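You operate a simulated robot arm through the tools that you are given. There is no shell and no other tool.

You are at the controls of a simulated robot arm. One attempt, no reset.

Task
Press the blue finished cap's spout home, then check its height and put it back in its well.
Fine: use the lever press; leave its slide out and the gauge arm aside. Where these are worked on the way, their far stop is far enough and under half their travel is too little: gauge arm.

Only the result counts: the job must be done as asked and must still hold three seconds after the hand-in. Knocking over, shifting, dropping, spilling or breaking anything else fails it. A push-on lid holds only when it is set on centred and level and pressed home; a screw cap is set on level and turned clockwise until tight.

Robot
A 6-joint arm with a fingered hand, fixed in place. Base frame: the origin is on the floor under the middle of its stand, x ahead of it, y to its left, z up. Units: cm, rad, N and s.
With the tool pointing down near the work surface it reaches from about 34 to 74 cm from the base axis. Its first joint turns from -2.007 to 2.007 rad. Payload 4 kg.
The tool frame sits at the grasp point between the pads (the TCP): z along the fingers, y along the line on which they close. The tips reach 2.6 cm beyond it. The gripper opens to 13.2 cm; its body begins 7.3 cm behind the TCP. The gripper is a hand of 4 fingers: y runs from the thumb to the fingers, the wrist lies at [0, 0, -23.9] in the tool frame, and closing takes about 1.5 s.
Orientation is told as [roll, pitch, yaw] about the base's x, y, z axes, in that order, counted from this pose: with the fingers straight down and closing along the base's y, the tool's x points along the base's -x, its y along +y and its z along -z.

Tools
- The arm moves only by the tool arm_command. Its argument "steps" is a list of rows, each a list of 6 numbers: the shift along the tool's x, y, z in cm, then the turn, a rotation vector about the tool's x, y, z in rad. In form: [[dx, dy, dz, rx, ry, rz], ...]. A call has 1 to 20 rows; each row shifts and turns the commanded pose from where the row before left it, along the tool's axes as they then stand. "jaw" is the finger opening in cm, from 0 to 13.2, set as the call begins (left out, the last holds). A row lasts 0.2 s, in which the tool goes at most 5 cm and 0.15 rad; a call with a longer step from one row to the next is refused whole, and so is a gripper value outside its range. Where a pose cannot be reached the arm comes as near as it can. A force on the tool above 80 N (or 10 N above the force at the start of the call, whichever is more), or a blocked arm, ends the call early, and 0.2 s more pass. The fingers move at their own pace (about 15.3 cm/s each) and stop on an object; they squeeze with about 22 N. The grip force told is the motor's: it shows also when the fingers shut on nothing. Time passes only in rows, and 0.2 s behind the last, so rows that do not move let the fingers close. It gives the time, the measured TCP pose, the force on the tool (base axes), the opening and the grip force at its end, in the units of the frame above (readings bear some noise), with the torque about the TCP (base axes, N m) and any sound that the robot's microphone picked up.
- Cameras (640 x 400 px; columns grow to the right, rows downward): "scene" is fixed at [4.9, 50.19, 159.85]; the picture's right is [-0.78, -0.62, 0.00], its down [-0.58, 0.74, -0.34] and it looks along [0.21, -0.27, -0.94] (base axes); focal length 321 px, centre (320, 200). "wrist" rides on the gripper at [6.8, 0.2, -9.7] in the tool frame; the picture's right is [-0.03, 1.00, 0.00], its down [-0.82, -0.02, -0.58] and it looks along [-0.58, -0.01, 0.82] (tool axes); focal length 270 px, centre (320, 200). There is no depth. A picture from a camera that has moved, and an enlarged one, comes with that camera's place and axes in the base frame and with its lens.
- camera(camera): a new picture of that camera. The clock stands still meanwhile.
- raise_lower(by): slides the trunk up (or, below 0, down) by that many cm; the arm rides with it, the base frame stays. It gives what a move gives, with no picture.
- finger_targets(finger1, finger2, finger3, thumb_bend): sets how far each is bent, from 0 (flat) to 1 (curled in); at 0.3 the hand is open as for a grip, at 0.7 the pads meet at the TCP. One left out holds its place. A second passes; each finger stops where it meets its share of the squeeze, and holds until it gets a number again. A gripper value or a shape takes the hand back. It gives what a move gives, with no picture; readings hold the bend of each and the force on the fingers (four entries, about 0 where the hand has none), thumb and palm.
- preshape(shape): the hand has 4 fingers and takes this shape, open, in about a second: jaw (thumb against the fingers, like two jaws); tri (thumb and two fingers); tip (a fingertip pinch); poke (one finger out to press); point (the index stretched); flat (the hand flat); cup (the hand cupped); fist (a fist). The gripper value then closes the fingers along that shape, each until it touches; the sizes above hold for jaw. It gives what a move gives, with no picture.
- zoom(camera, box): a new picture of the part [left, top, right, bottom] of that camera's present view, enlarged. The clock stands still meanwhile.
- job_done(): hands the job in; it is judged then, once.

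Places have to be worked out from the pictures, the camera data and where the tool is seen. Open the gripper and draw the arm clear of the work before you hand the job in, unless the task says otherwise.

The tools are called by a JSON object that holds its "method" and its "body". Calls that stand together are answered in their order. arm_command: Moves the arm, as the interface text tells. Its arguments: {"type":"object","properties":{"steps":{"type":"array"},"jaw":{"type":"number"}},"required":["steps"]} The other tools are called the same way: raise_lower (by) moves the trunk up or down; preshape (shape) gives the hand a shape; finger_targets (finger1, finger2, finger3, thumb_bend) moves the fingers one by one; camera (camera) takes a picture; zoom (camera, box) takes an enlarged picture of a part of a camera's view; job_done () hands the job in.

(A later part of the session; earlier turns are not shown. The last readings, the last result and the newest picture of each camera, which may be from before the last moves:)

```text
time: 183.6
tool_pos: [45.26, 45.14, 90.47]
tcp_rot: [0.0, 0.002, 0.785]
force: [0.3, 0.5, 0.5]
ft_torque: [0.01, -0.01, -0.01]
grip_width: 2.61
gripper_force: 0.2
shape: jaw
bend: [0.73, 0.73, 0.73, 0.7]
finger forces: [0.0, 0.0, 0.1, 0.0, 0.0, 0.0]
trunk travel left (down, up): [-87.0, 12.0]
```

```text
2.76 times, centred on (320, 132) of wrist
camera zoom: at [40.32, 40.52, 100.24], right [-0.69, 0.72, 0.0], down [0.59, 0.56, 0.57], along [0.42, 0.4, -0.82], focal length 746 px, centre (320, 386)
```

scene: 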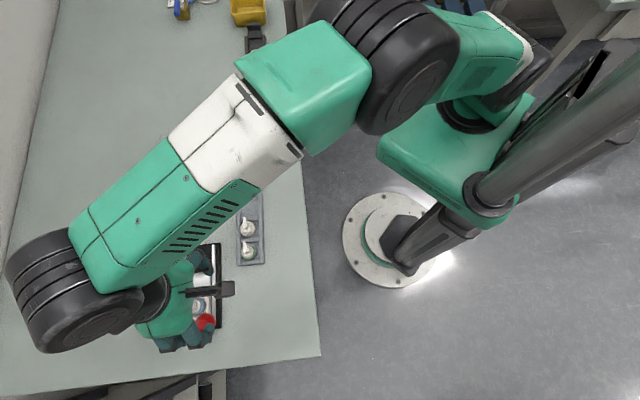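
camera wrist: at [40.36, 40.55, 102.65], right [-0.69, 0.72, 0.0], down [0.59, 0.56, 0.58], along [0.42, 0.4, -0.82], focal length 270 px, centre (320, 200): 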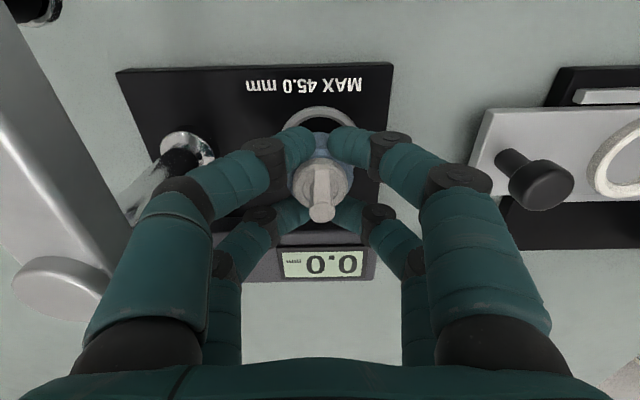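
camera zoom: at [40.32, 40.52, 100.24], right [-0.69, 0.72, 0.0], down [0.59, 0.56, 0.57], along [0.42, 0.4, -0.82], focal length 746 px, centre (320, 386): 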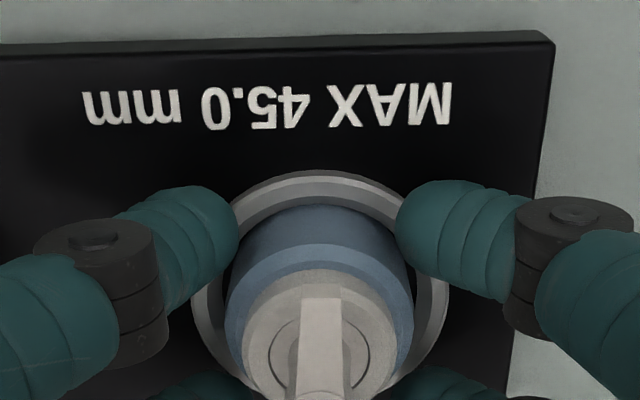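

The cap is released and sits inside the gauge ring. I rise straight up clear of it and look at the gauge arm knobs.

{"method": "arm_command", "body": {"steps": [[0, 0, -0.5, 0, 0, 0], [0, 0, -1.5, 0, 0, 0], [0, 0, -3, 0, 0, 0], [0, 0, -4, 0, 0, 0], [0, 0, -4, 0, 0, 0], [0, 0, -3, 0, 0, 0], [0, 0, 0, 0, 0, 0]]}}

{"method": "camera", "body": {"camera": "wrist"}}

{"method": "zoom", "body": {"camera": "scene", "box": [140, 100, 280, 220]}}

```text
time: 185.2
tool_pos: [45.25, 45.16, 106.63]
tcp_rot: [0.0, 0.004, 0.785]
force: [-0.3, 0.4, 0.2]
ft_torque: [0.0, 0.03, 0.02]
grip_width: 2.6
gripper_force: 0.0
shape: jaw
bend: [0.73, 0.73, 0.73, 0.7]
finger forces: [0.1, 0.0, 0.0, 0.0, 0.0, 0.0]
trunk travel left (down, up): [-87.0, 12.0]
```

```text
taken
camera wrist: at [40.44, 40.55, 116.3], right [-0.69, 0.72, 0.0], down [0.59, 0.56, 0.58], along [0.42, 0.4, -0.82], focal length 270 px, centre (320, 200)
```

wrist: 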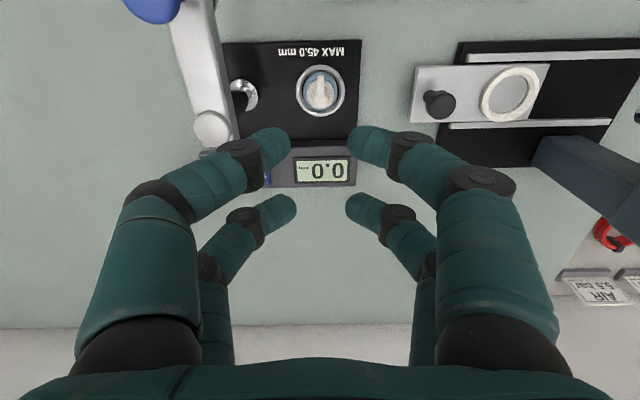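

```text
3.33 times, centred on (210, 160) of scene
camera zoom: at [4.9, 50.19, 159.85], right [-0.78, -0.62, 0.0], down [-0.58, 0.74, -0.34], along [0.21, -0.27, -0.94], focal length 1069 px, centre (687, 333)
```

zoom: 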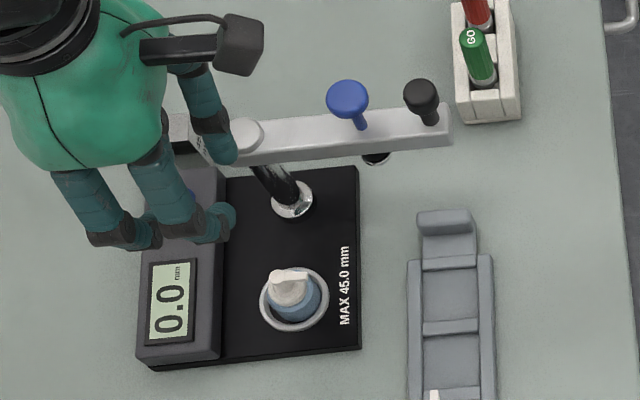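

The cap stands in the gauge nest. Triangulated: black handle knob top at (42.1, 31.0, 100.1), blue plunger knob at (45.4, 34.1, 100.5), post at about (51.3, 39.8). I move above the black knob to grip it for swinging the arm.

{"method": "arm_command", "body": {"steps": [[2.04, -1.297, 0, 0, 0, 0], [2.04, -1.297, 0, 0, 0, 0], [2.04, -1.297, 0, 0, 0, 0], [2.04, -1.297, 0, 0, 0, 0], [2.04, -1.297, 0, 0, 0, 0], [2.04, -1.297, 0, 0, 0, 0], [0, 0, 0, 0, 0, 0], [0, 0, 0, 0, 0, 0]], "jaw": 5}}

{"method": "camera", "body": {"camera": "wrist"}}

{"method": "zoom", "body": {"camera": "wrist", "box": [240, 100, 400, 220]}}

```text
time: 186.9
tool_pos: [42.2, 31.12, 106.59]
tcp_rot: [0.002, 0.001, 0.786]
force: [-0.1, 0.7, -1.1]
ft_torque: [0.0, 0.04, 0.0]
grip_width: 4.96
gripper_force: 0.2
shape: jaw
bend: [0.73, 0.73, 0.73, 0.7]
finger forces: [0.0, 0.0, 0.0, 0.1, 0.0, 0.0]
trunk travel left (down, up): [-87.0, 12.0]
```

```text
taken
camera wrist: at [37.28, 26.36, 116.31], right [-0.69, 0.72, 0.0], down [0.59, 0.56, 0.58], along [0.42, 0.4, -0.82], focal length 270 px, centre (320, 200)
```

wrist: 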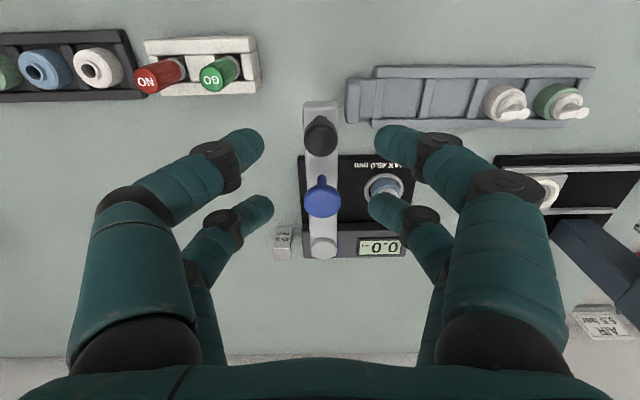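

```text
3.33 times, centred on (320, 160) of wrist
camera zoom: at [37.28, 26.36, 116.31], right [-0.69, 0.72, 0.0], down [0.59, 0.56, 0.58], along [0.42, 0.4, -0.82], focal length 901 px, centre (320, 333)
```

zoom: 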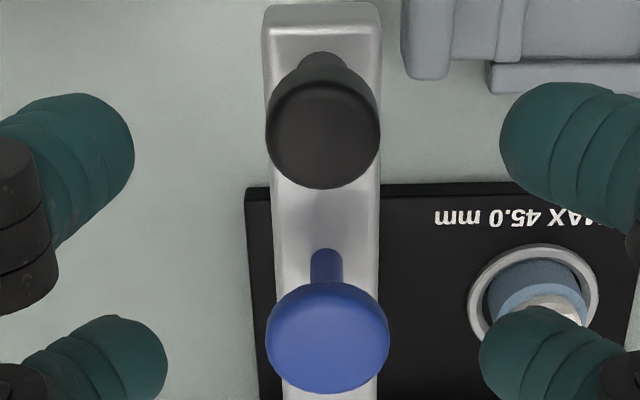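

The hand is centred over the black knob. I lower to z≈100.8, keeping the tips above the arm, and close the fingers around the knob.

{"method": "arm_command", "body": {"steps": [[0, 0, 1.5, 0, 0, 0], [0, 0, 1.5, 0, 0, 0], [0, 0, 1.5, 0, 0, 0], [0, 0, 1.2, 0, 0, 0], [0, 0, 0, 0, 0, 0]]}}

{"method": "arm_command", "body": {"steps": [[0, 0, 0, 0, 0, 0], [0, 0, 0, 0, 0, 0], [0, 0, 0, 0, 0, 0], [0, 0, 0, 0, 0, 0]], "jaw": 1.0}}

{"method": "zoom", "body": {"camera": "wrist", "box": [240, 100, 400, 240]}}

```text
time: 188.2
tool_pos: [42.16, 31.1, 100.84]
tcp_rot: [0.002, 0.001, 0.785]
force: [0.9, 0.0, 0.3]
ft_torque: [-0.01, 0.0, 0.0]
grip_width: 4.99
gripper_force: 0.2
shape: jaw
bend: [0.73, 0.73, 0.73, 0.7]
finger forces: [0.0, 0.1, 0.1, 0.0, 0.0, 0.0]
trunk travel left (down, up): [-87.0, 12.0]
```

```text
time: 189.2
tool_pos: [42.14, 30.95, 100.88]
tcp_rot: [0.001, 0.0, 0.784]
force: [0.2, -0.7, 0.3]
ft_torque: [-0.04, 0.01, -0.02]
grip_width: 1.03
gripper_force: 0.1
shape: jaw
bend: [0.71, 0.71, 0.71, 0.7]
finger forces: [0.1, 0.0, 0.0, 0.1, 0.0, 0.0]
trunk travel left (down, up): [-87.0, 12.0]
```

```text
2.86 times, centred on (320, 170) of wrist
camera zoom: at [37.25, 26.38, 110.58], right [-0.69, 0.72, 0.0], down [0.59, 0.56, 0.58], along [0.42, 0.4, -0.82], focal length 772 px, centre (320, 286)
```

zoom: 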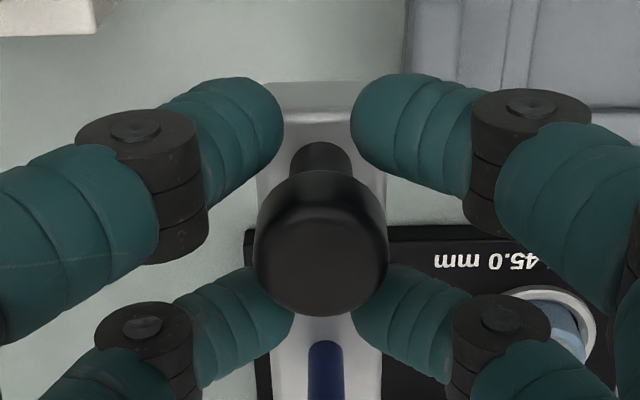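

The knob is loosely caged. The arm must turn about 90° clockwise about its post; I turn the hand with it (so the blue knob stays clear), first 45°.

{"method": "arm_command", "body": {"steps": [[-0.017, 0.665, 0, 0, 0, 0.05236], [-0.017, 0.665, 0, 0, 0, 0.05236], [-0.017, 0.665, 0, 0, 0, 0.05236], [-0.017, 0.665, 0, 0, 0, 0.05236], [-0.017, 0.665, 0, 0, 0, 0.05236], [0, 0, 0, 0, 0, 0]]}}

{"method": "zoom", "body": {"camera": "wrist", "box": [240, 80, 400, 240]}}

{"method": "zoom", "body": {"camera": "scene", "box": [140, 80, 280, 220]}}

```text
time: 190.6
tool_pos: [40.09, 33.69, 100.96]
tcp_rot: [0.0, 0.002, 0.523]
force: [1.2, -0.2, -0.8]
ft_torque: [0.01, 0.04, 0.01]
grip_width: 1.05
gripper_force: 0.1
shape: jaw
bend: [0.71, 0.71, 0.71, 0.7]
finger forces: [0.1, 0.0, 1.1, 0.0, 0.0, 0.0]
trunk travel left (down, up): [-87.0, 12.0]
```

```text
2.50 times, centred on (320, 160) of wrist
camera zoom: at [34.19, 30.49, 110.59], right [-0.48, 0.88, 0.0], down [0.72, 0.39, 0.58], along [0.51, 0.28, -0.82], focal length 676 px, centre (320, 300)
```

zoom: 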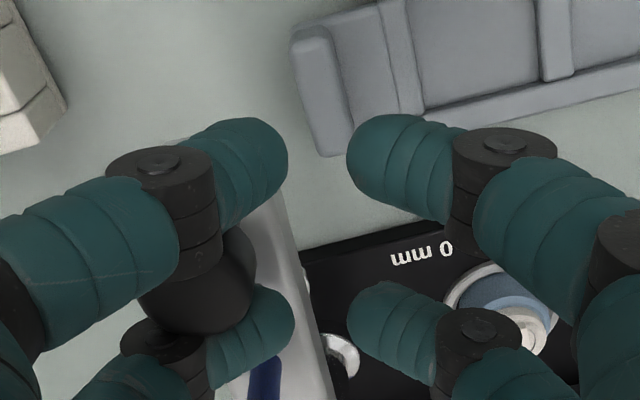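

```text
2.86 times, centred on (210, 150) of scene
camera zoom: at [4.9, 50.19, 159.85], right [-0.78, -0.62, 0.0], down [-0.58, 0.74, -0.34], along [0.21, -0.27, -0.94], focal length 916 px, centre (634, 343)
```

zoom: 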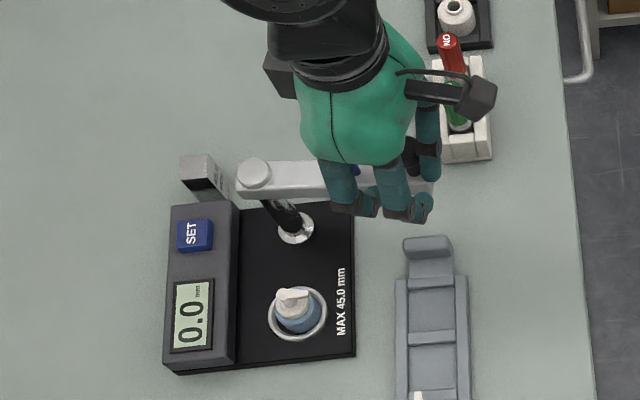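

The knob's thin stem slipped out between two fingers, so the arm hardly moved. I reverse the motion exactly, reopen and lift off; then I'll push the knob with the closed hand instead.

{"method": "arm_command", "body": {"steps": [[0, 0, 0, 0, 0, -0.05236], [0.017, -0.665, 0, 0, 0, -0.05236], [0.017, -0.665, 0, 0, 0, -0.05236], [0.017, -0.665, 0, 0, 0, -0.05236], [0.017, -0.665, 0, 0, 0, -0.05236], [0.017, -0.665, 0, 0, 0, 0], [0, 0, 0, 0, 0, 0]]}}

{"method": "zoom", "body": {"camera": "wrist", "box": [240, 80, 400, 240]}}

```text
time: 192.2
tool_pos: [42.06, 30.99, 100.87]
tcp_rot: [0.003, 0.002, 0.785]
force: [0.1, 0.4, 0.7]
ft_torque: [0.01, 0.03, 0.0]
grip_width: 1.01
gripper_force: 0.0
shape: jaw
bend: [0.71, 0.71, 0.71, 0.7]
finger forces: [0.1, 0.1, 0.0, 0.0, 0.0, 0.0]
trunk travel left (down, up): [-87.0, 12.0]
```

```text
2.50 times, centred on (320, 160) of wrist
camera zoom: at [37.23, 26.36, 110.59], right [-0.69, 0.72, 0.0], down [0.59, 0.56, 0.58], along [0.42, 0.4, -0.82], focal length 676 px, centre (320, 300)
```

zoom: 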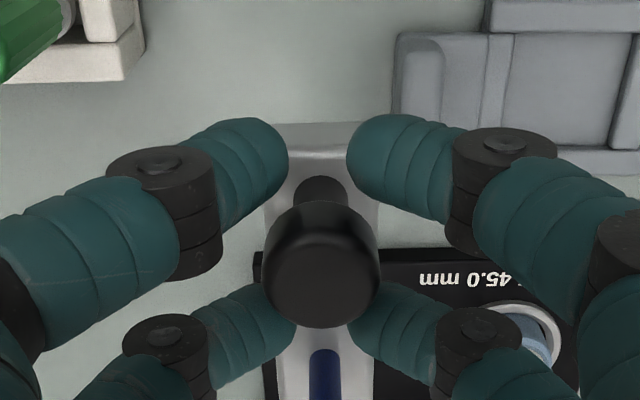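

The knob is back in the middle of the fingers. The tips were at stem height; I open, rise 0.5 cm to the level of the knob's head, and grip the head firmly.

{"method": "arm_command", "body": {"steps": [[0, 0, 0, 0, 0, 0], [0, 0, 0, 0, 0, 0], [0, 0, -0.25, 0, 0, 0], [0, 0, -0.25, 0, 0, 0], [0, 0, 0, 0, 0, 0]], "jaw": 3.5}}

{"method": "arm_command", "body": {"steps": [[0, 0, 0, 0, 0, 0], [0, 0, 0, 0, 0, 0], [0, 0, 0, 0, 0, 0], [0, 0, 0, 0, 0, 0], [0, 0, 0, 0, 0, 0]], "jaw": 0}}

{"method": "zoom", "body": {"camera": "wrist", "box": [240, 80, 400, 240]}}

```text
time: 193.3
tool_pos: [42.05, 31.05, 101.46]
tcp_rot: [0.002, 0.001, 0.786]
force: [0.3, 0.0, 0.0]
ft_torque: [-0.01, -0.01, -0.03]
grip_width: 3.46
gripper_force: 0.0
shape: jaw
bend: [0.73, 0.73, 0.73, 0.7]
finger forces: [0.1, 0.0, 0.0, 0.1, 0.0, 0.0]
trunk travel left (down, up): [-87.0, 12.0]
```

```text
time: 194.6
tool_pos: [42.07, 31.01, 101.41]
tcp_rot: [0.002, 0.001, 0.785]
force: [-0.4, -0.4, 0.2]
ft_torque: [-0.03, -0.01, -0.04]
grip_width: 0.0
gripper_force: 21.9
shape: jaw
bend: [0.63, 0.63, 0.63, 0.7]
finger forces: [0.1, 0.1, 0.0, 0.0, 0.1, 0.0]
trunk travel left (down, up): [-87.0, 12.0]
```

```text
2.50 times, centred on (320, 160) of wrist
camera zoom: at [37.21, 26.38, 111.08], right [-0.69, 0.72, 0.0], down [0.59, 0.56, 0.58], along [0.42, 0.4, -0.82], focal length 676 px, centre (320, 300)
```

zoom: 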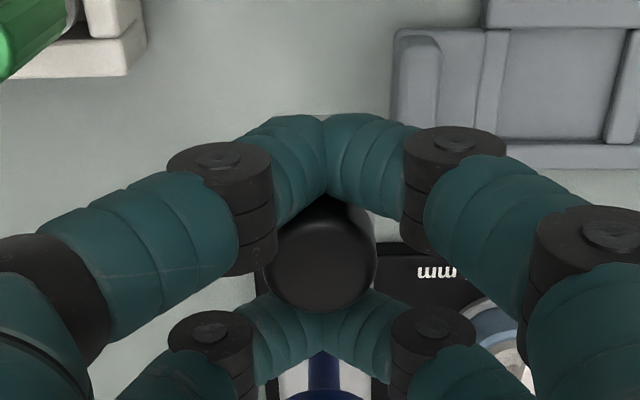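

The fingers are closed around the knob's head now. I try the first 9° of the swing and check that the arm follows.

{"method": "arm_command", "body": {"steps": [[-0.01, 0.44, 0, 0, 0, 0.0349], [-0.01, 0.44, 0, 0, 0, 0.0349], [-0.01, 0.44, 0, 0, 0, 0.0349], [-0.01, 0.44, 0, 0, 0, 0.0349], [0, 0, 0, 0, 0, 0]]}}

{"method": "zoom", "body": {"camera": "wrist", "box": [240, 80, 400, 240]}}

{"method": "zoom", "body": {"camera": "scene", "box": [140, 80, 280, 220]}}

```text
time: 195.8
tool_pos: [40.92, 32.42, 101.39]
tcp_rot: [0.0, 0.001, 0.646]
force: [0.3, 0.2, 0.0]
ft_torque: [-0.03, 0.03, 0.0]
grip_width: 0.0
gripper_force: 22.1
shape: jaw
bend: [0.63, 0.63, 0.63, 0.7]
finger forces: [0.0, 0.0, 0.0, 0.0, 0.0, 0.0]
trunk travel left (down, up): [-87.0, 12.0]
```

```text
2.50 times, centred on (320, 160) of wrist
camera zoom: at [35.47, 28.49, 111.11], right [-0.58, 0.81, 0.0], down [0.67, 0.48, 0.58], along [0.47, 0.34, -0.82], focal length 676 px, centre (320, 300)
```

zoom: 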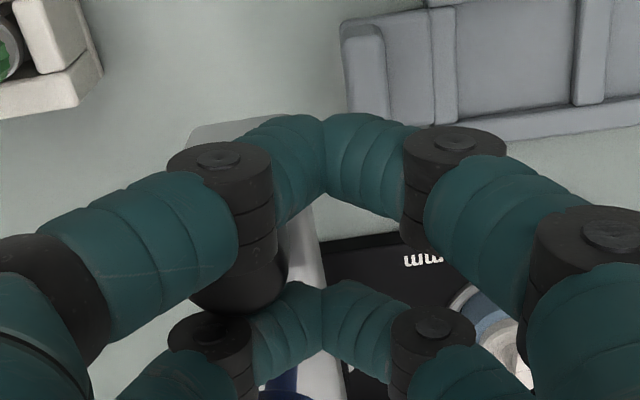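

```text
2.86 times, centred on (210, 150) of scene
camera zoom: at [4.9, 50.19, 159.85], right [-0.78, -0.62, 0.0], down [-0.58, 0.74, -0.34], along [0.21, -0.27, -0.94], focal length 916 px, centre (634, 343)
```

zoom: 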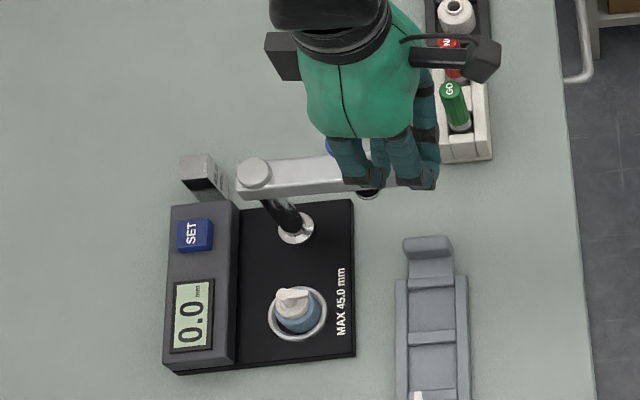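

The knob slid out without any force, so its head must be lower than I judged. I reverse, open, lower by 1.6 cm and grip again.

{"method": "arm_command", "body": {"steps": [[0, 0, 0, 0, 0, -0.0349], [0.01, -0.44, 0, 0, 0, -0.0349], [0.01, -0.44, 0, 0, 0, -0.0349], [0.01, -0.44, 0, 0, 0, -0.0349], [0.01, -0.44, 0, 0, 0, 0], [0, 0, 0, 0, 0, 0]]}}

{"method": "arm_command", "body": {"steps": [[0, 0, 0, 0, 0, 0], [0, 0, 0, 0, 0, 0], [0, 0, 0, 0, 0, 0], [0, 0, 0, 0, 0, 0]], "jaw": 4.5}}

{"method": "arm_command", "body": {"steps": [[0, 0, 0.4, 0, 0, 0], [0, 0, 0.4, 0, 0, 0], [0, 0, 0.4, 0, 0, 0], [0, 0, 0.4, 0, 0, 0], [0, 0, 0, 0, 0, 0]]}}

{"method": "zoom", "body": {"camera": "wrist", "box": [240, 80, 400, 240]}}

```text
time: 197.2
tool_pos: [42.08, 30.94, 101.33]
tcp_rot: [0.0, 0.0, 0.785]
force: [0.2, -1.0, 0.4]
ft_torque: [0.04, 0.0, 0.01]
grip_width: 0.01
gripper_force: 21.6
shape: jaw
bend: [0.63, 0.63, 0.63, 0.7]
finger forces: [0.0, 0.0, 0.0, 0.0, 0.0, 0.1]
trunk travel left (down, up): [-87.0, 12.0]
```

```text
time: 198.2
tool_pos: [42.09, 30.95, 101.5]
tcp_rot: [0.002, 0.001, 0.785]
force: [0.2, 0.3, -0.1]
ft_torque: [-0.01, 0.03, 0.03]
grip_width: 4.48
gripper_force: 0.0
shape: jaw
bend: [0.74, 0.74, 0.74, 0.7]
finger forces: [0.1, 0.1, 0.0, 0.0, 0.0, 0.0]
trunk travel left (down, up): [-87.0, 12.0]
```

```text
time: 199.3
tool_pos: [42.07, 31.09, 99.7]
tcp_rot: [0.0, 0.002, 0.785]
force: [0.5, 0.4, 0.3]
ft_torque: [0.01, -0.05, 0.01]
grip_width: 4.42
gripper_force: 0.1
shape: jaw
bend: [0.74, 0.74, 0.74, 0.7]
finger forces: [0.1, 0.1, 0.0, 0.0, 0.0, 0.1]
trunk travel left (down, up): [-87.0, 12.0]
```

```text
2.50 times, centred on (320, 160) of wrist
camera zoom: at [37.2, 26.43, 109.45], right [-0.69, 0.72, 0.0], down [0.59, 0.56, 0.58], along [0.42, 0.4, -0.82], focal length 676 px, centre (320, 300)
```

zoom: 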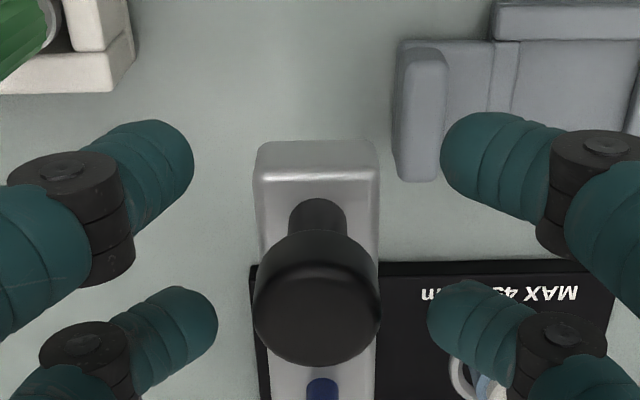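

The stereo check confirms the knob head at z≈99–100; the fingers' effective pads are narrow, so it slips between the pairs. Instead I shift the hand 1.7 cm outward so that the far pair of fingers pinches the knob directly.

{"method": "arm_command", "body": {"steps": [[0, 0, -0.5, 0, 0, 0], [0, 0, -0.5, 0, 0, 0], [0, 0, -0.4, 0, 0, 0], [0.6, 0, 0, 0, 0, 0], [0.6, 0, 0, 0, 0, 0], [0.5, 0, 0, 0, 0, 0], [0, 0, 0, 0, 0, 0]]}}

{"method": "arm_command", "body": {"steps": [[0, 0, 0, 0, 0, 0], [0, 0, 0, 0, 0, 0], [0, 0, 0, 0, 0, 0], [0, 0, 0, 0, 0, 0]], "jaw": 1.6}}

{"method": "zoom", "body": {"camera": "wrist", "box": [240, 80, 400, 280]}}

```text
time: 200.9
tool_pos: [40.83, 29.88, 101.28]
tcp_rot: [0.002, 0.001, 0.785]
force: [-0.2, 0.0, -0.7]
ft_torque: [-0.01, -0.02, 0.01]
grip_width: 4.44
gripper_force: 0.0
shape: jaw
bend: [0.74, 0.74, 0.74, 0.7]
finger forces: [0.0, 0.0, 0.1, 0.0, 0.0, 0.0]
trunk travel left (down, up): [-87.0, 12.0]
```

```text
time: 201.9
tool_pos: [40.86, 29.9, 101.17]
tcp_rot: [0.003, 0.003, 0.784]
force: [0.7, -0.3, 0.5]
ft_torque: [0.02, -0.03, 0.04]
grip_width: 1.69
gripper_force: 0.0
shape: jaw
bend: [0.72, 0.72, 0.72, 0.7]
finger forces: [0.1, 0.9, 0.8, 0.1, 0.0, 0.0]
trunk travel left (down, up): [-87.0, 12.0]
```

```text
2.00 times, centred on (320, 180) of wrist
camera zoom: at [36.01, 25.23, 110.9], right [-0.69, 0.72, 0.0], down [0.59, 0.56, 0.58], along [0.42, 0.4, -0.82], focal length 541 px, centre (320, 240)
```

zoom: 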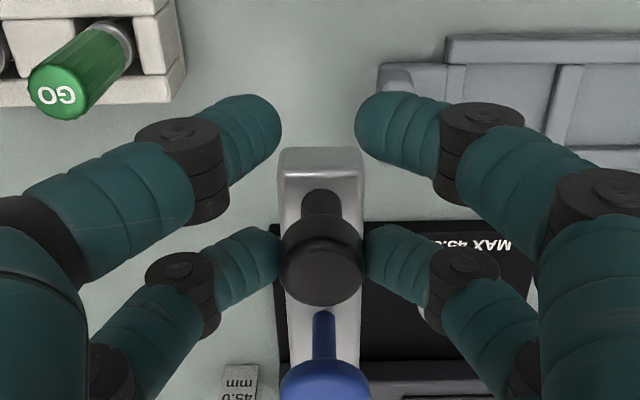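

The far pair now touches the knob from both sides. I squeeze it firmly.

{"method": "arm_command", "body": {"steps": [[0, 0, 0, 0, 0, 0], [0, 0, 0, 0, 0, 0], [0, 0, 0, 0, 0, 0], [0, 0, 0, 0, 0, 0]], "jaw": 0.6}}

{"method": "zoom", "body": {"camera": "wrist", "box": [240, 80, 400, 280]}}

```text
time: 202.9
tool_pos: [40.87, 29.96, 101.3]
tcp_rot: [-0.001, 0.001, 0.784]
force: [-0.4, -0.1, 4.7]
ft_torque: [0.01, -0.05, 0.02]
grip_width: 0.74
gripper_force: 0.1
shape: jaw
bend: [0.71, 0.7, 0.7, 0.7]
finger forces: [0.0, 3.5, 3.5, 0.0, 0.0, 0.0]
trunk travel left (down, up): [-87.0, 12.0]
```

```text
2.00 times, centred on (320, 180) of wrist
camera zoom: at [36.0, 25.22, 110.92], right [-0.69, 0.72, 0.0], down [0.59, 0.56, 0.58], along [0.42, 0.4, -0.82], focal length 541 px, centre (320, 240)
```

zoom: 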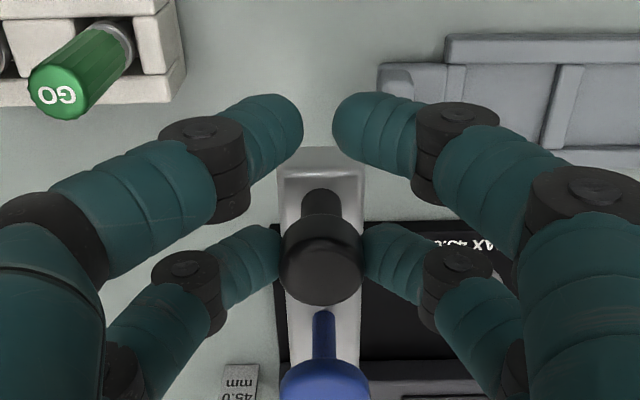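

The fingers ride on the knob's upper edge (pushing up 4.7 N), so I open, go 0.7 cm lower, and squeeze again.

{"method": "arm_command", "body": {"steps": [[0, 0, 0, 0, 0, 0], [0, 0, 0, 0, 0, 0], [0, 0, 0.35, 0, 0, 0], [0, 0, 0.35, 0, 0, 0], [0, 0, 0, 0, 0, 0]], "jaw": 4.0}}

{"method": "arm_command", "body": {"steps": [[0, 0, 0, 0, 0, 0], [0, 0, 0, 0, 0, 0], [0, 0, 0, 0, 0, 0], [0, 0, 0, 0, 0, 0], [0, 0, 0, 0, 0, 0]], "jaw": 0.6}}

{"method": "zoom", "body": {"camera": "wrist", "box": [240, 80, 400, 280]}}

```text
time: 204.2
tool_pos: [40.8, 29.83, 100.48]
tcp_rot: [0.0, 0.004, 0.784]
force: [-0.1, -0.2, -0.2]
ft_torque: [0.01, -0.03, -0.04]
grip_width: 3.95
gripper_force: 0.1
shape: jaw
bend: [0.73, 0.73, 0.73, 0.7]
finger forces: [0.0, 0.0, 0.1, 0.1, 0.1, 0.1]
trunk travel left (down, up): [-87.0, 12.0]
```

```text
time: 205.3
tool_pos: [40.84, 29.8, 100.52]
tcp_rot: [0.002, 0.0, 0.787]
force: [-0.2, 0.4, -0.9]
ft_torque: [0.04, 0.02, -0.01]
grip_width: 0.68
gripper_force: 0.1
shape: jaw
bend: [0.71, 0.7, 0.7, 0.7]
finger forces: [0.0, 1.4, 1.4, 0.1, 0.1, 0.0]
trunk travel left (down, up): [-87.0, 12.0]
```

```text
2.00 times, centred on (320, 180) of wrist
camera zoom: at [36.01, 25.17, 110.2], right [-0.69, 0.72, 0.0], down [0.59, 0.56, 0.58], along [0.42, 0.4, -0.82], focal length 541 px, centre (320, 240)
```

zoom: 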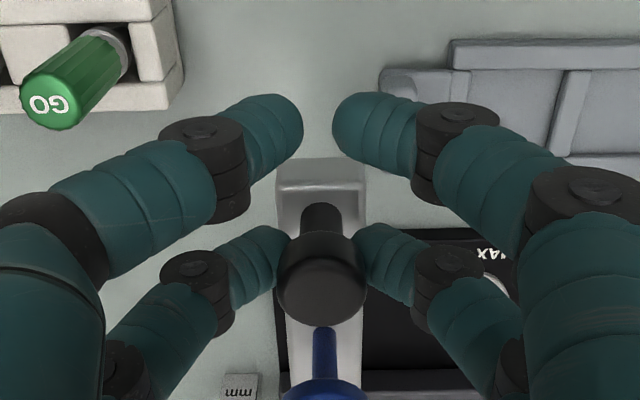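

The far fingers hold the knob's neck. I command full closing for a firmer pinch, then try a small swing.

{"method": "arm_command", "body": {"steps": [[0, 0, 0, 0, 0, 0], [0, 0, 0, 0, 0, 0], [0, 0, 0, 0, 0, 0]], "jaw": 0}}

{"method": "arm_command", "body": {"steps": [[-0.005, 0.25, 0, 0, 0, 0.01745], [-0.005, 0.25, 0, 0, 0, 0.01745], [-0.005, 0.25, 0, 0, 0, 0.01745], [-0.005, 0.25, 0, 0, 0, 0.01745], [-0.005, 0.25, 0, 0, 0, 0.01745], [-0.005, 0.25, 0, 0, 0, 0.01745], [0, 0, 0, 0, 0, 0]]}}

{"method": "zoom", "body": {"camera": "wrist", "box": [240, 80, 400, 280]}}

```text
time: 206.2
tool_pos: [40.83, 29.75, 100.4]
tcp_rot: [0.003, 0.005, 0.785]
force: [-0.6, -0.7, -15.6]
ft_torque: [-0.19, 0.2, -0.02]
grip_width: 0.0
gripper_force: 22.6
shape: jaw
bend: [0.62, 0.71, 0.71, 0.7]
finger forces: [0.0, 19.4, 19.2, 0.0, 0.0, 0.0]
trunk travel left (down, up): [-87.0, 12.0]
```

```text
time: 207.8
tool_pos: [39.95, 30.89, 100.39]
tcp_rot: [0.001, 0.005, 0.68]
force: [-6.7, -5.1, -22.9]
ft_torque: [-0.34, 0.43, -0.01]
grip_width: 0.0
gripper_force: 22.2
shape: jaw
bend: [0.62, 0.71, 0.71, 0.7]
finger forces: [0.1, 21.1, 21.4, 0.1, 0.0, 0.0]
trunk travel left (down, up): [-87.0, 12.0]
```

```text
2.00 times, centred on (320, 180) of wrist
camera zoom: at [34.6, 26.9, 110.12], right [-0.61, 0.79, 0.0], down [0.65, 0.5, 0.57], along [0.45, 0.35, -0.82], focal length 541 px, centre (320, 240)
```

zoom: 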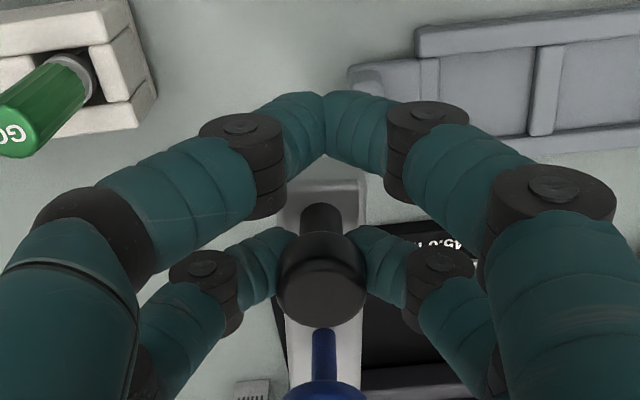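

The arm now follows the hand. I ease down slightly to relieve the upward pull and continue the swing in 2° rows.

{"method": "arm_command", "body": {"steps": [[0, 0, 0.12, 0, 0, 0], [0, 0.503, 0, 0, 0, 0.0349], [-0.009, 0.503, 0, 0, 0, 0.0349], [-0.009, 0.503, 0, 0, 0, 0.0349], [-0.009, 0.503, 0, 0, 0, 0.0349], [-0.009, 0.503, 0, 0, 0, 0.0349], [-0.009, 0.503, 0, 0, 0, 0.0349], [0, 0, 0, 0, 0, 0]]}}

{"method": "zoom", "body": {"camera": "wrist", "box": [240, 80, 400, 280]}}

{"method": "zoom", "body": {"camera": "scene", "box": [140, 80, 280, 220]}}

```text
time: 209.6
tool_pos: [38.22, 33.56, 100.29]
tcp_rot: [-0.001, 0.003, 0.471]
force: [-4.7, -2.2, -19.0]
ft_torque: [-0.15, 0.32, -0.02]
grip_width: 0.0
gripper_force: 22.1
shape: jaw
bend: [0.62, 0.71, 0.71, 0.7]
finger forces: [0.0, 19.6, 19.7, 0.0, 0.1, 0.0]
trunk travel left (down, up): [-87.0, 12.0]
```

```text
2.00 times, centred on (320, 180) of wrist
camera zoom: at [32.21, 30.63, 110.08], right [-0.43, 0.9, 0.0], down [0.74, 0.35, 0.57], along [0.52, 0.25, -0.82], focal length 541 px, centre (320, 240)
```

zoom: 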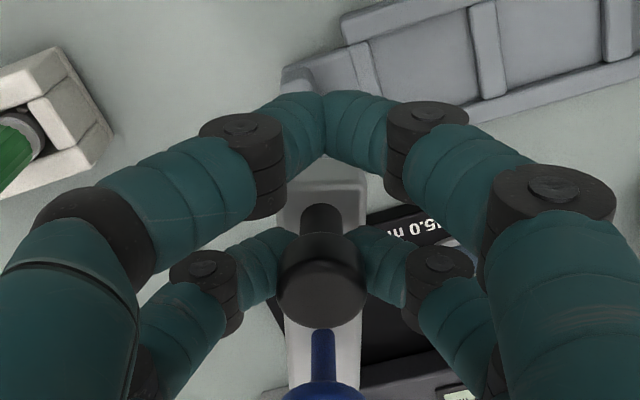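

```text
2.86 times, centred on (210, 150) of scene
camera zoom: at [4.9, 50.19, 159.85], right [-0.78, -0.62, 0.0], down [-0.58, 0.74, -0.34], along [0.21, -0.27, -0.94], focal length 916 px, centre (634, 343)
```

zoom: 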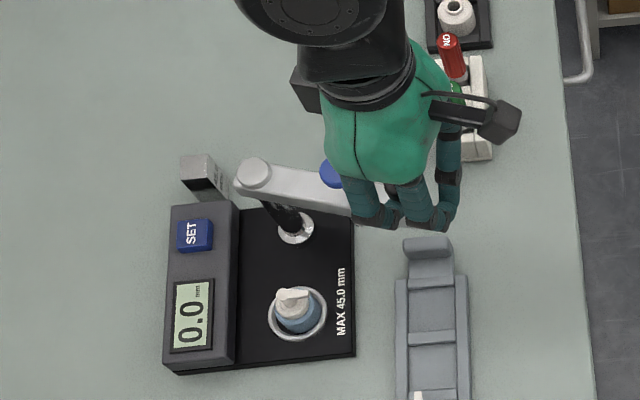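

The arm is swinging with the hand (18° so far) at low force. I continue another 30°.

{"method": "arm_command", "body": {"steps": [[-0.009, 0.503, 0, 0, 0, 0.0349], [-0.009, 0.503, 0, 0, 0, 0.0349], [-0.009, 0.503, 0, 0, 0, 0.0349], [-0.009, 0.503, 0, 0, 0, 0.0349], [-0.009, 0.503, 0, 0, 0, 0.0349], [-0.009, 0.503, 0, 0, 0, 0.0349], [-0.009, 0.503, 0, 0, 0, 0.0349], [-0.009, 0.503, 0, 0, 0, 0.0349], [-0.009, 0.503, 0, 0, 0, 0.0349], [-0.009, 0.503, 0, 0, 0, 0.0349], [-0.009, 0.503, 0, 0, 0, 0.0349], [-0.009, 0.503, 0, 0, 0, 0.0349], [-0.009, 0.503, 0, 0, 0, 0.0349], [-0.009, 0.503, 0, 0, 0, 0.0349], [-0.009, 0.503, 0, 0, 0, 0.0349], [0, 0, 0, 0, 0, 0]]}}

{"method": "zoom", "body": {"camera": "wrist", "box": [240, 80, 400, 280]}}

{"method": "zoom", "body": {"camera": "scene", "box": [140, 80, 280, 220]}}

```text
time: 212.9
tool_pos: [36.73, 40.86, 100.36]
tcp_rot: [-0.001, 0.001, -0.051]
force: [1.6, -2.2, -9.9]
ft_torque: [0.0, 0.19, -0.07]
grip_width: 0.0
gripper_force: 21.8
shape: jaw
bend: [0.62, 0.71, 0.71, 0.7]
finger forces: [0.0, 18.3, 18.4, 0.0, 0.0, 0.1]
trunk travel left (down, up): [-87.0, 12.0]
```

```text
2.00 times, centred on (320, 180) of wrist
camera zoom: at [30.09, 41.42, 110.01], right [0.08, 1.0, 0.0], down [0.82, -0.06, 0.58], along [0.57, -0.05, -0.82], focal length 541 px, centre (320, 240)
```

zoom: 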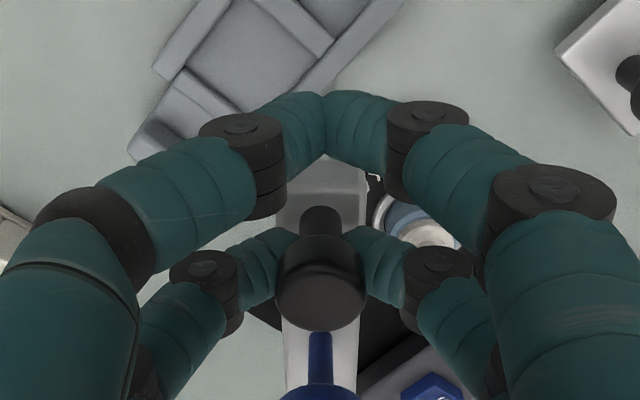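

```text
2.86 times, centred on (210, 150) of scene
camera zoom: at [4.9, 50.19, 159.85], right [-0.78, -0.62, 0.0], down [-0.58, 0.74, -0.34], along [0.21, -0.27, -0.94], focal length 916 px, centre (634, 343)
```

zoom: 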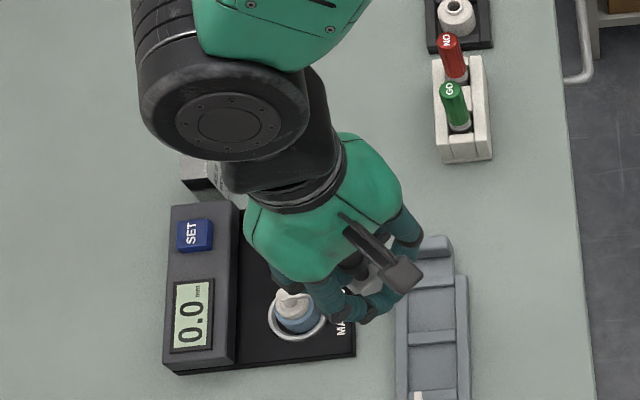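

48° done. I continue 30° more, then creep to the far stop.

{"method": "arm_command", "body": {"steps": [[-0.009, 0.503, 0, 0, 0, 0.0349], [-0.009, 0.503, 0, 0, 0, 0.0349], [-0.009, 0.503, 0, 0, 0, 0.0349], [-0.009, 0.503, 0, 0, 0, 0.0349], [-0.009, 0.503, 0, 0, 0, 0.0349], [-0.009, 0.503, 0, 0, 0, 0.0349], [-0.009, 0.503, 0, 0, 0, 0.0349], [-0.009, 0.503, 0, 0, 0, 0.0349], [-0.009, 0.503, 0, 0, 0, 0.0349], [-0.009, 0.503, 0, 0, 0, 0.0349], [-0.009, 0.503, 0, 0, 0, 0.0349], [-0.009, 0.503, 0, 0, 0, 0.0349], [-0.009, 0.503, 0, 0, 0, 0.0349], [-0.009, 0.503, 0, 0, 0, 0.0349], [-0.009, 0.503, 0, 0, 0, 0.0349], [0, 0, 0, 0, 0, 0]]}}

{"method": "zoom", "body": {"camera": "wrist", "box": [220, 80, 420, 300]}}

{"method": "zoom", "body": {"camera": "scene", "box": [140, 80, 280, 220]}}

```text
time: 216.3
tool_pos: [39.19, 47.85, 100.3]
tcp_rot: [-0.004, 0.003, -0.576]
force: [9.0, -6.4, -11.3]
ft_torque: [0.01, 0.05, -0.06]
grip_width: 0.0
gripper_force: 21.3
shape: jaw
bend: [0.62, 0.71, 0.71, 0.7]
finger forces: [0.1, 20.1, 19.9, 0.0, 0.0, 0.1]
trunk travel left (down, up): [-87.0, 12.0]
```

```text
1.82 times, centred on (320, 190) of wrist
camera zoom: at [33.7, 51.76, 110.0], right [0.57, 0.82, 0.0], down [0.68, -0.46, 0.58], along [0.47, -0.33, -0.82], focal length 491 px, centre (320, 218)
```

zoom: 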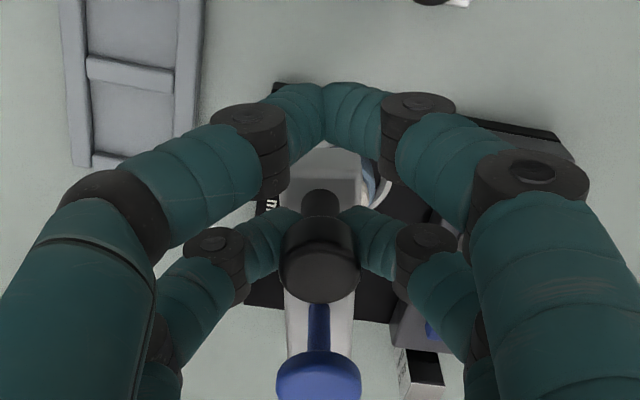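

```text
2.86 times, centred on (210, 150) of scene
camera zoom: at [4.9, 50.19, 159.85], right [-0.78, -0.62, 0.0], down [-0.58, 0.74, -0.34], along [0.21, -0.27, -0.94], focal length 916 px, centre (634, 343)
```

zoom: 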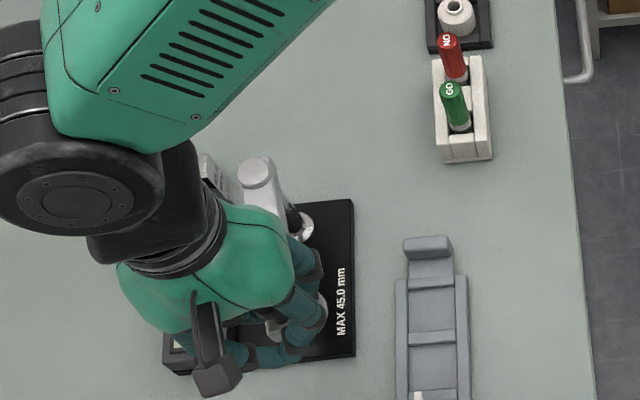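

78° done, with some radial pull. I ease inward a little and creep on in 1° rows until the stop.

{"method": "arm_command", "body": {"steps": [[-0.12, 0, 0, 0, 0, 0], [-0.02, 0.25, 0, 0, 0, 0.01745], [-0.02, 0.25, 0, 0, 0, 0.01745], [-0.02, 0.25, 0, 0, 0, 0.01745], [-0.02, 0.25, 0, 0, 0, 0.01745], [-0.02, 0.25, 0, 0, 0, 0.01745], [0, 0, 0, 0, 0, 0]]}}

{"method": "arm_command", "body": {"steps": [[-0.02, 0.25, 0, 0, 0, 0.01745], [-0.02, 0.25, 0, 0, 0, 0.01745], [-0.02, 0.25, 0, 0, 0, 0.01745], [0, 0, 0, 0, 0, 0]]}}

{"method": "zoom", "body": {"camera": "wrist", "box": [220, 80, 420, 300]}}

```text
time: 217.9
tool_pos: [40.04, 48.63, 100.26]
tcp_rot: [-0.003, 0.001, -0.663]
force: [2.4, -1.6, -10.2]
ft_torque: [0.1, 0.07, -0.09]
grip_width: 0.0
gripper_force: 21.9
shape: jaw
bend: [0.62, 0.71, 0.71, 0.7]
finger forces: [0.0, 19.5, 18.9, 0.0, 0.0, 0.0]
trunk travel left (down, up): [-87.0, 12.0]
```

```text
time: 218.9
tool_pos: [40.43, 49.21, 100.33]
tcp_rot: [-0.004, 0.003, -0.716]
force: [1.2, -0.4, -8.8]
ft_torque: [0.09, 0.06, -0.06]
grip_width: 0.0
gripper_force: 22.0
shape: jaw
bend: [0.62, 0.71, 0.71, 0.7]
finger forces: [0.0, 19.5, 18.4, 0.0, 0.1, 0.0]
trunk travel left (down, up): [-87.0, 12.0]
```

```text
1.82 times, centred on (320, 190) of wrist
camera zoom: at [35.56, 53.97, 109.96], right [0.67, 0.74, 0.0], down [0.6, -0.55, 0.58], along [0.42, -0.39, -0.82], focal length 491 px, centre (320, 218)
```

zoom: 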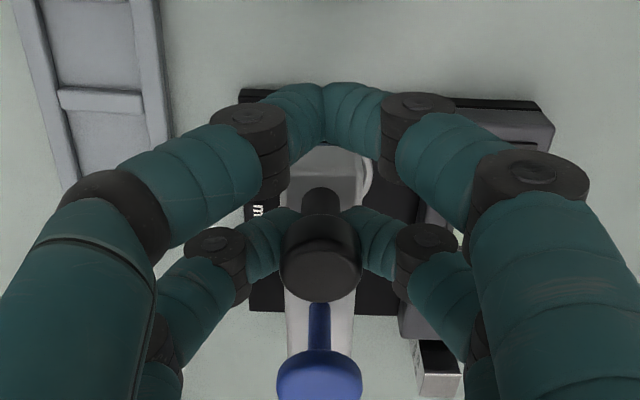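

No stop yet at about 86°. I go on in 1° rows.

{"method": "arm_command", "body": {"steps": [[-0.01, 0.25, 0, 0, 0, 0.01745], [-0.01, 0.25, 0, 0, 0, 0.01745], [-0.01, 0.25, 0, 0, 0, 0.01745], [0, 0, 0, 0, 0, 0]]}}

{"method": "arm_command", "body": {"steps": [[-0.01, 0.25, 0, 0, 0, 0.01745], [-0.01, 0.25, 0, 0, 0, 0.01745], [0, 0, 0, 0, 0, 0]]}}

{"method": "zoom", "body": {"camera": "scene", "box": [140, 80, 280, 220]}}

```text
time: 219.9
tool_pos: [41.0, 49.69, 100.35]
tcp_rot: [-0.006, -0.001, -0.767]
force: [-4.6, -5.0, -10.7]
ft_torque: [0.07, 0.19, -0.12]
grip_width: 0.02
gripper_force: 22.0
shape: jaw
bend: [0.62, 0.71, 0.71, 0.7]
finger forces: [0.1, 18.8, 22.6, 0.1, 0.0, 0.0]
trunk travel left (down, up): [-87.0, 12.0]
```

```text
time: 220.8
tool_pos: [41.33, 49.95, 100.31]
tcp_rot: [-0.006, 0.0, -0.803]
force: [-8.8, -9.0, -13.9]
ft_torque: [-0.04, 0.38, -0.15]
grip_width: 0.01
gripper_force: 22.1
shape: jaw
bend: [0.62, 0.71, 0.71, 0.7]
finger forces: [0.1, 19.5, 25.4, 0.1, 0.0, 0.0]
trunk travel left (down, up): [-87.0, 12.0]
```

```text
2.86 times, centred on (210, 150) of scene
camera zoom: at [4.9, 50.19, 159.85], right [-0.78, -0.62, 0.0], down [-0.58, 0.74, -0.34], along [0.21, -0.27, -0.94], focal length 916 px, centre (634, 343)
```

zoom: 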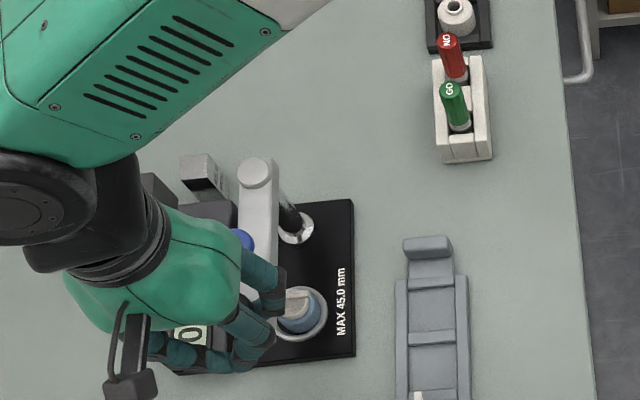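

The arm has met its far stop (about 12.6 N against the motion). I release the knob, rise, and look at the plunger over the cap.

{"method": "arm_command", "body": {"steps": [[0, -0.12, 0, 0, 0, 0], [0, 0, 0, 0, 0, 0], [0, 0, 0, 0, 0, 0], [0, 0, 0, 0, 0, 0], [0, 0, 0, 0, 0, 0]], "jaw": 5}}

{"method": "arm_command", "body": {"steps": [[0, 0, -1, 0, 0, 0], [0, 0, -2, 0, 0, 0], [0, 0, -3, 0, 0, 0], [0, 0, -3, 0, 0, 0], [0, 0, 0, 0, 0, 0]]}}

{"method": "camera", "body": {"camera": "wrist"}}

{"method": "zoom", "body": {"camera": "scene", "box": [140, 100, 280, 220]}}

```text
time: 221.9
tool_pos: [41.32, 49.99, 100.41]
tcp_rot: [-0.002, 0.002, -0.803]
force: [-0.3, 0.4, 0.5]
ft_torque: [0.0, 0.01, -0.01]
grip_width: 4.98
gripper_force: 0.0
shape: jaw
bend: [0.74, 0.74, 0.74, 0.7]
finger forces: [0.1, 0.0, 0.0, 0.0, 0.1, 0.0]
trunk travel left (down, up): [-87.0, 12.0]
```

```text
time: 223.2
tool_pos: [41.27, 50.13, 109.43]
tcp_rot: [-0.002, 0.0, -0.803]
force: [0.0, -0.8, -0.4]
ft_torque: [0.01, 0.01, 0.01]
grip_width: 4.97
gripper_force: 0.0
shape: jaw
bend: [0.74, 0.74, 0.74, 0.7]
finger forces: [0.0, 0.0, 0.0, 0.0, 0.1, 0.0]
trunk travel left (down, up): [-87.0, 12.0]
```

```text
taken
camera wrist: at [36.76, 55.18, 119.09], right [0.74, 0.68, 0.0], down [0.55, -0.6, 0.58], along [0.39, -0.43, -0.82], focal length 270 px, centre (320, 200)
```

wrist: 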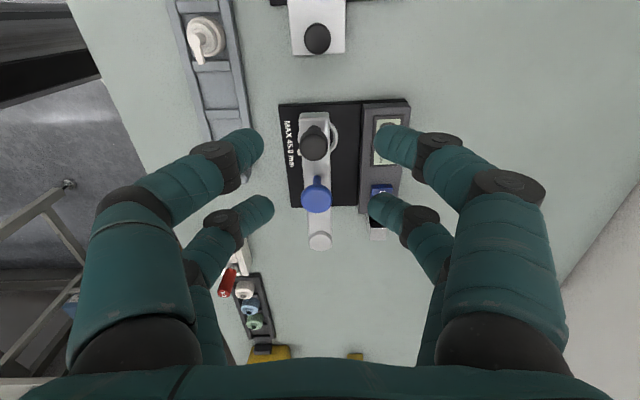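

```text
3.33 times, centred on (210, 160) of scene
camera zoom: at [4.9, 50.19, 159.85], right [-0.78, -0.62, 0.0], down [-0.58, 0.74, -0.34], along [0.21, -0.27, -0.94], focal length 1069 px, centre (687, 333)
```

zoom: 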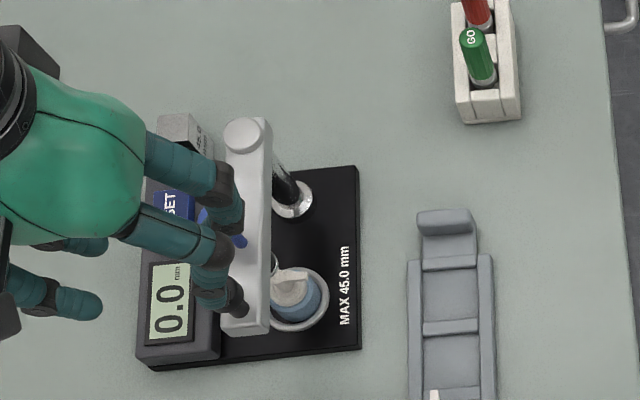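

The arm is at its far stop over the cap. I zoom to see the plunger and cap and to locate the blue knob precisely.

{"method": "zoom", "body": {"camera": "wrist", "box": [260, 90, 420, 260]}}

{"method": "zoom", "body": {"camera": "scene", "box": [170, 120, 230, 210]}}

```text
2.35 times, centred on (340, 175) of wrist
camera zoom: at [36.76, 55.18, 119.09], right [0.74, 0.68, 0.0], down [0.55, -0.6, 0.58], along [0.39, -0.43, -0.82], focal length 636 px, centre (273, 259)
```

zoom: 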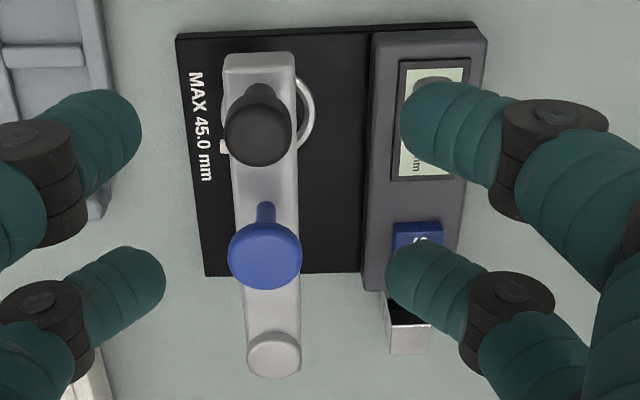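

```text
4.44 times, centred on (200, 165) of scene
camera zoom: at [4.9, 50.19, 159.85], right [-0.78, -0.62, 0.0], down [-0.58, 0.74, -0.34], along [0.21, -0.27, -0.94], focal length 1425 px, centre (853, 356)
```

zoom: 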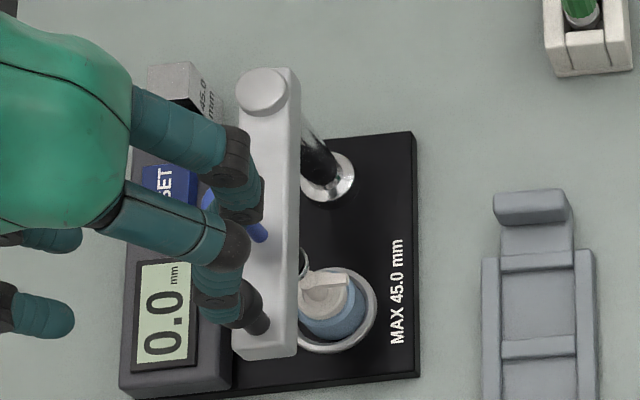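

The plunger hangs right above the cap. I close the fingers and move so that the near finger pair is over the blue knob.

{"method": "arm_command", "body": {"steps": [[0, 0, 0, 0, 0, 0], [0, 0, 0, 0, 0, 0], [0, 0, 0, 0, 0, 0], [0, 0, 0, 0, 0, 0], [0, 0, 0, 0, 0, 0], [-1.94, -0.1, 0, 0, 0, 0], [-1.94, -0.1, 0, 0, 0, 0], [-1.94, -0.1, 0, 0, 0, 0], [-1.93, -0.12, 0, 0, 0, 0], [0, 0, 1.5, 0, 0, 0], [0, 0, 1.5, 0, 0, 0], [0, 0, 0, 0, 0, 0]], "jaw": 0}}

{"method": "camera", "body": {"camera": "wrist"}}

{"method": "zoom", "body": {"camera": "wrist", "box": [240, 80, 400, 260]}}

{"method": "zoom", "body": {"camera": "scene", "box": [140, 100, 260, 220]}}

```text
time: 225.8
tool_pos: [46.37, 44.11, 106.44]
tcp_rot: [-0.003, 0.003, -0.804]
force: [0.1, -0.2, -0.1]
ft_torque: [0.02, 0.0, -0.02]
grip_width: 0.03
gripper_force: 21.4
shape: jaw
bend: [0.63, 0.63, 0.63, 0.7]
finger forces: [0.1, 0.1, 0.0, 0.0, 0.1, 0.0]
trunk travel left (down, up): [-87.0, 12.0]
```

```text
taken
camera wrist: at [41.87, 49.24, 116.06], right [0.74, 0.68, 0.0], down [0.55, -0.6, 0.58], along [0.39, -0.43, -0.82], focal length 270 px, centre (320, 200)
```

wrist: 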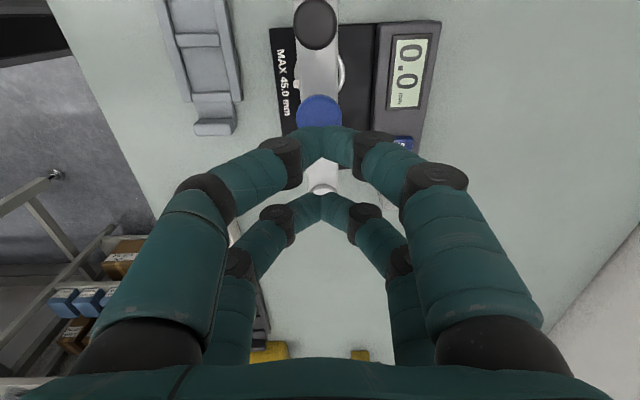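

```text
2.22 times, centred on (320, 170) of wrist
camera zoom: at [41.87, 49.24, 116.06], right [0.74, 0.68, 0.0], down [0.55, -0.6, 0.58], along [0.39, -0.43, -0.82], focal length 601 px, centre (320, 267)
```

zoom: 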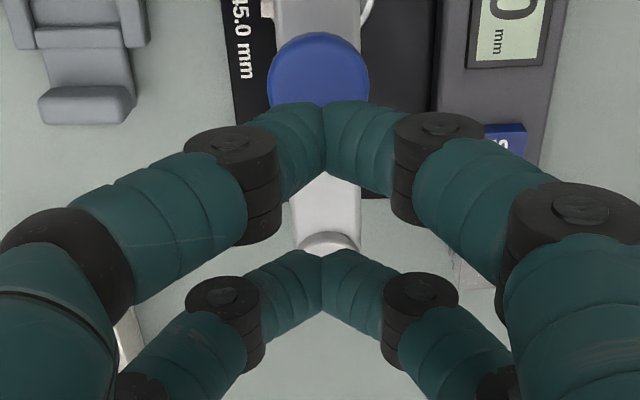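

```text
3.33 times, centred on (200, 160) of scene
camera zoom: at [4.9, 50.19, 159.85], right [-0.78, -0.62, 0.0], down [-0.58, 0.74, -0.34], along [0.21, -0.27, -0.94], focal length 1069 px, centre (720, 333)
```

zoom: 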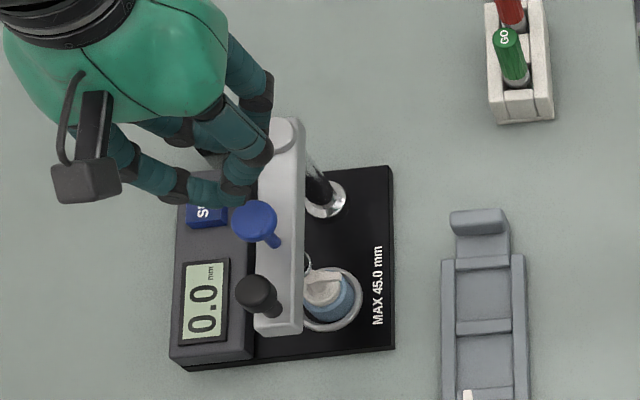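

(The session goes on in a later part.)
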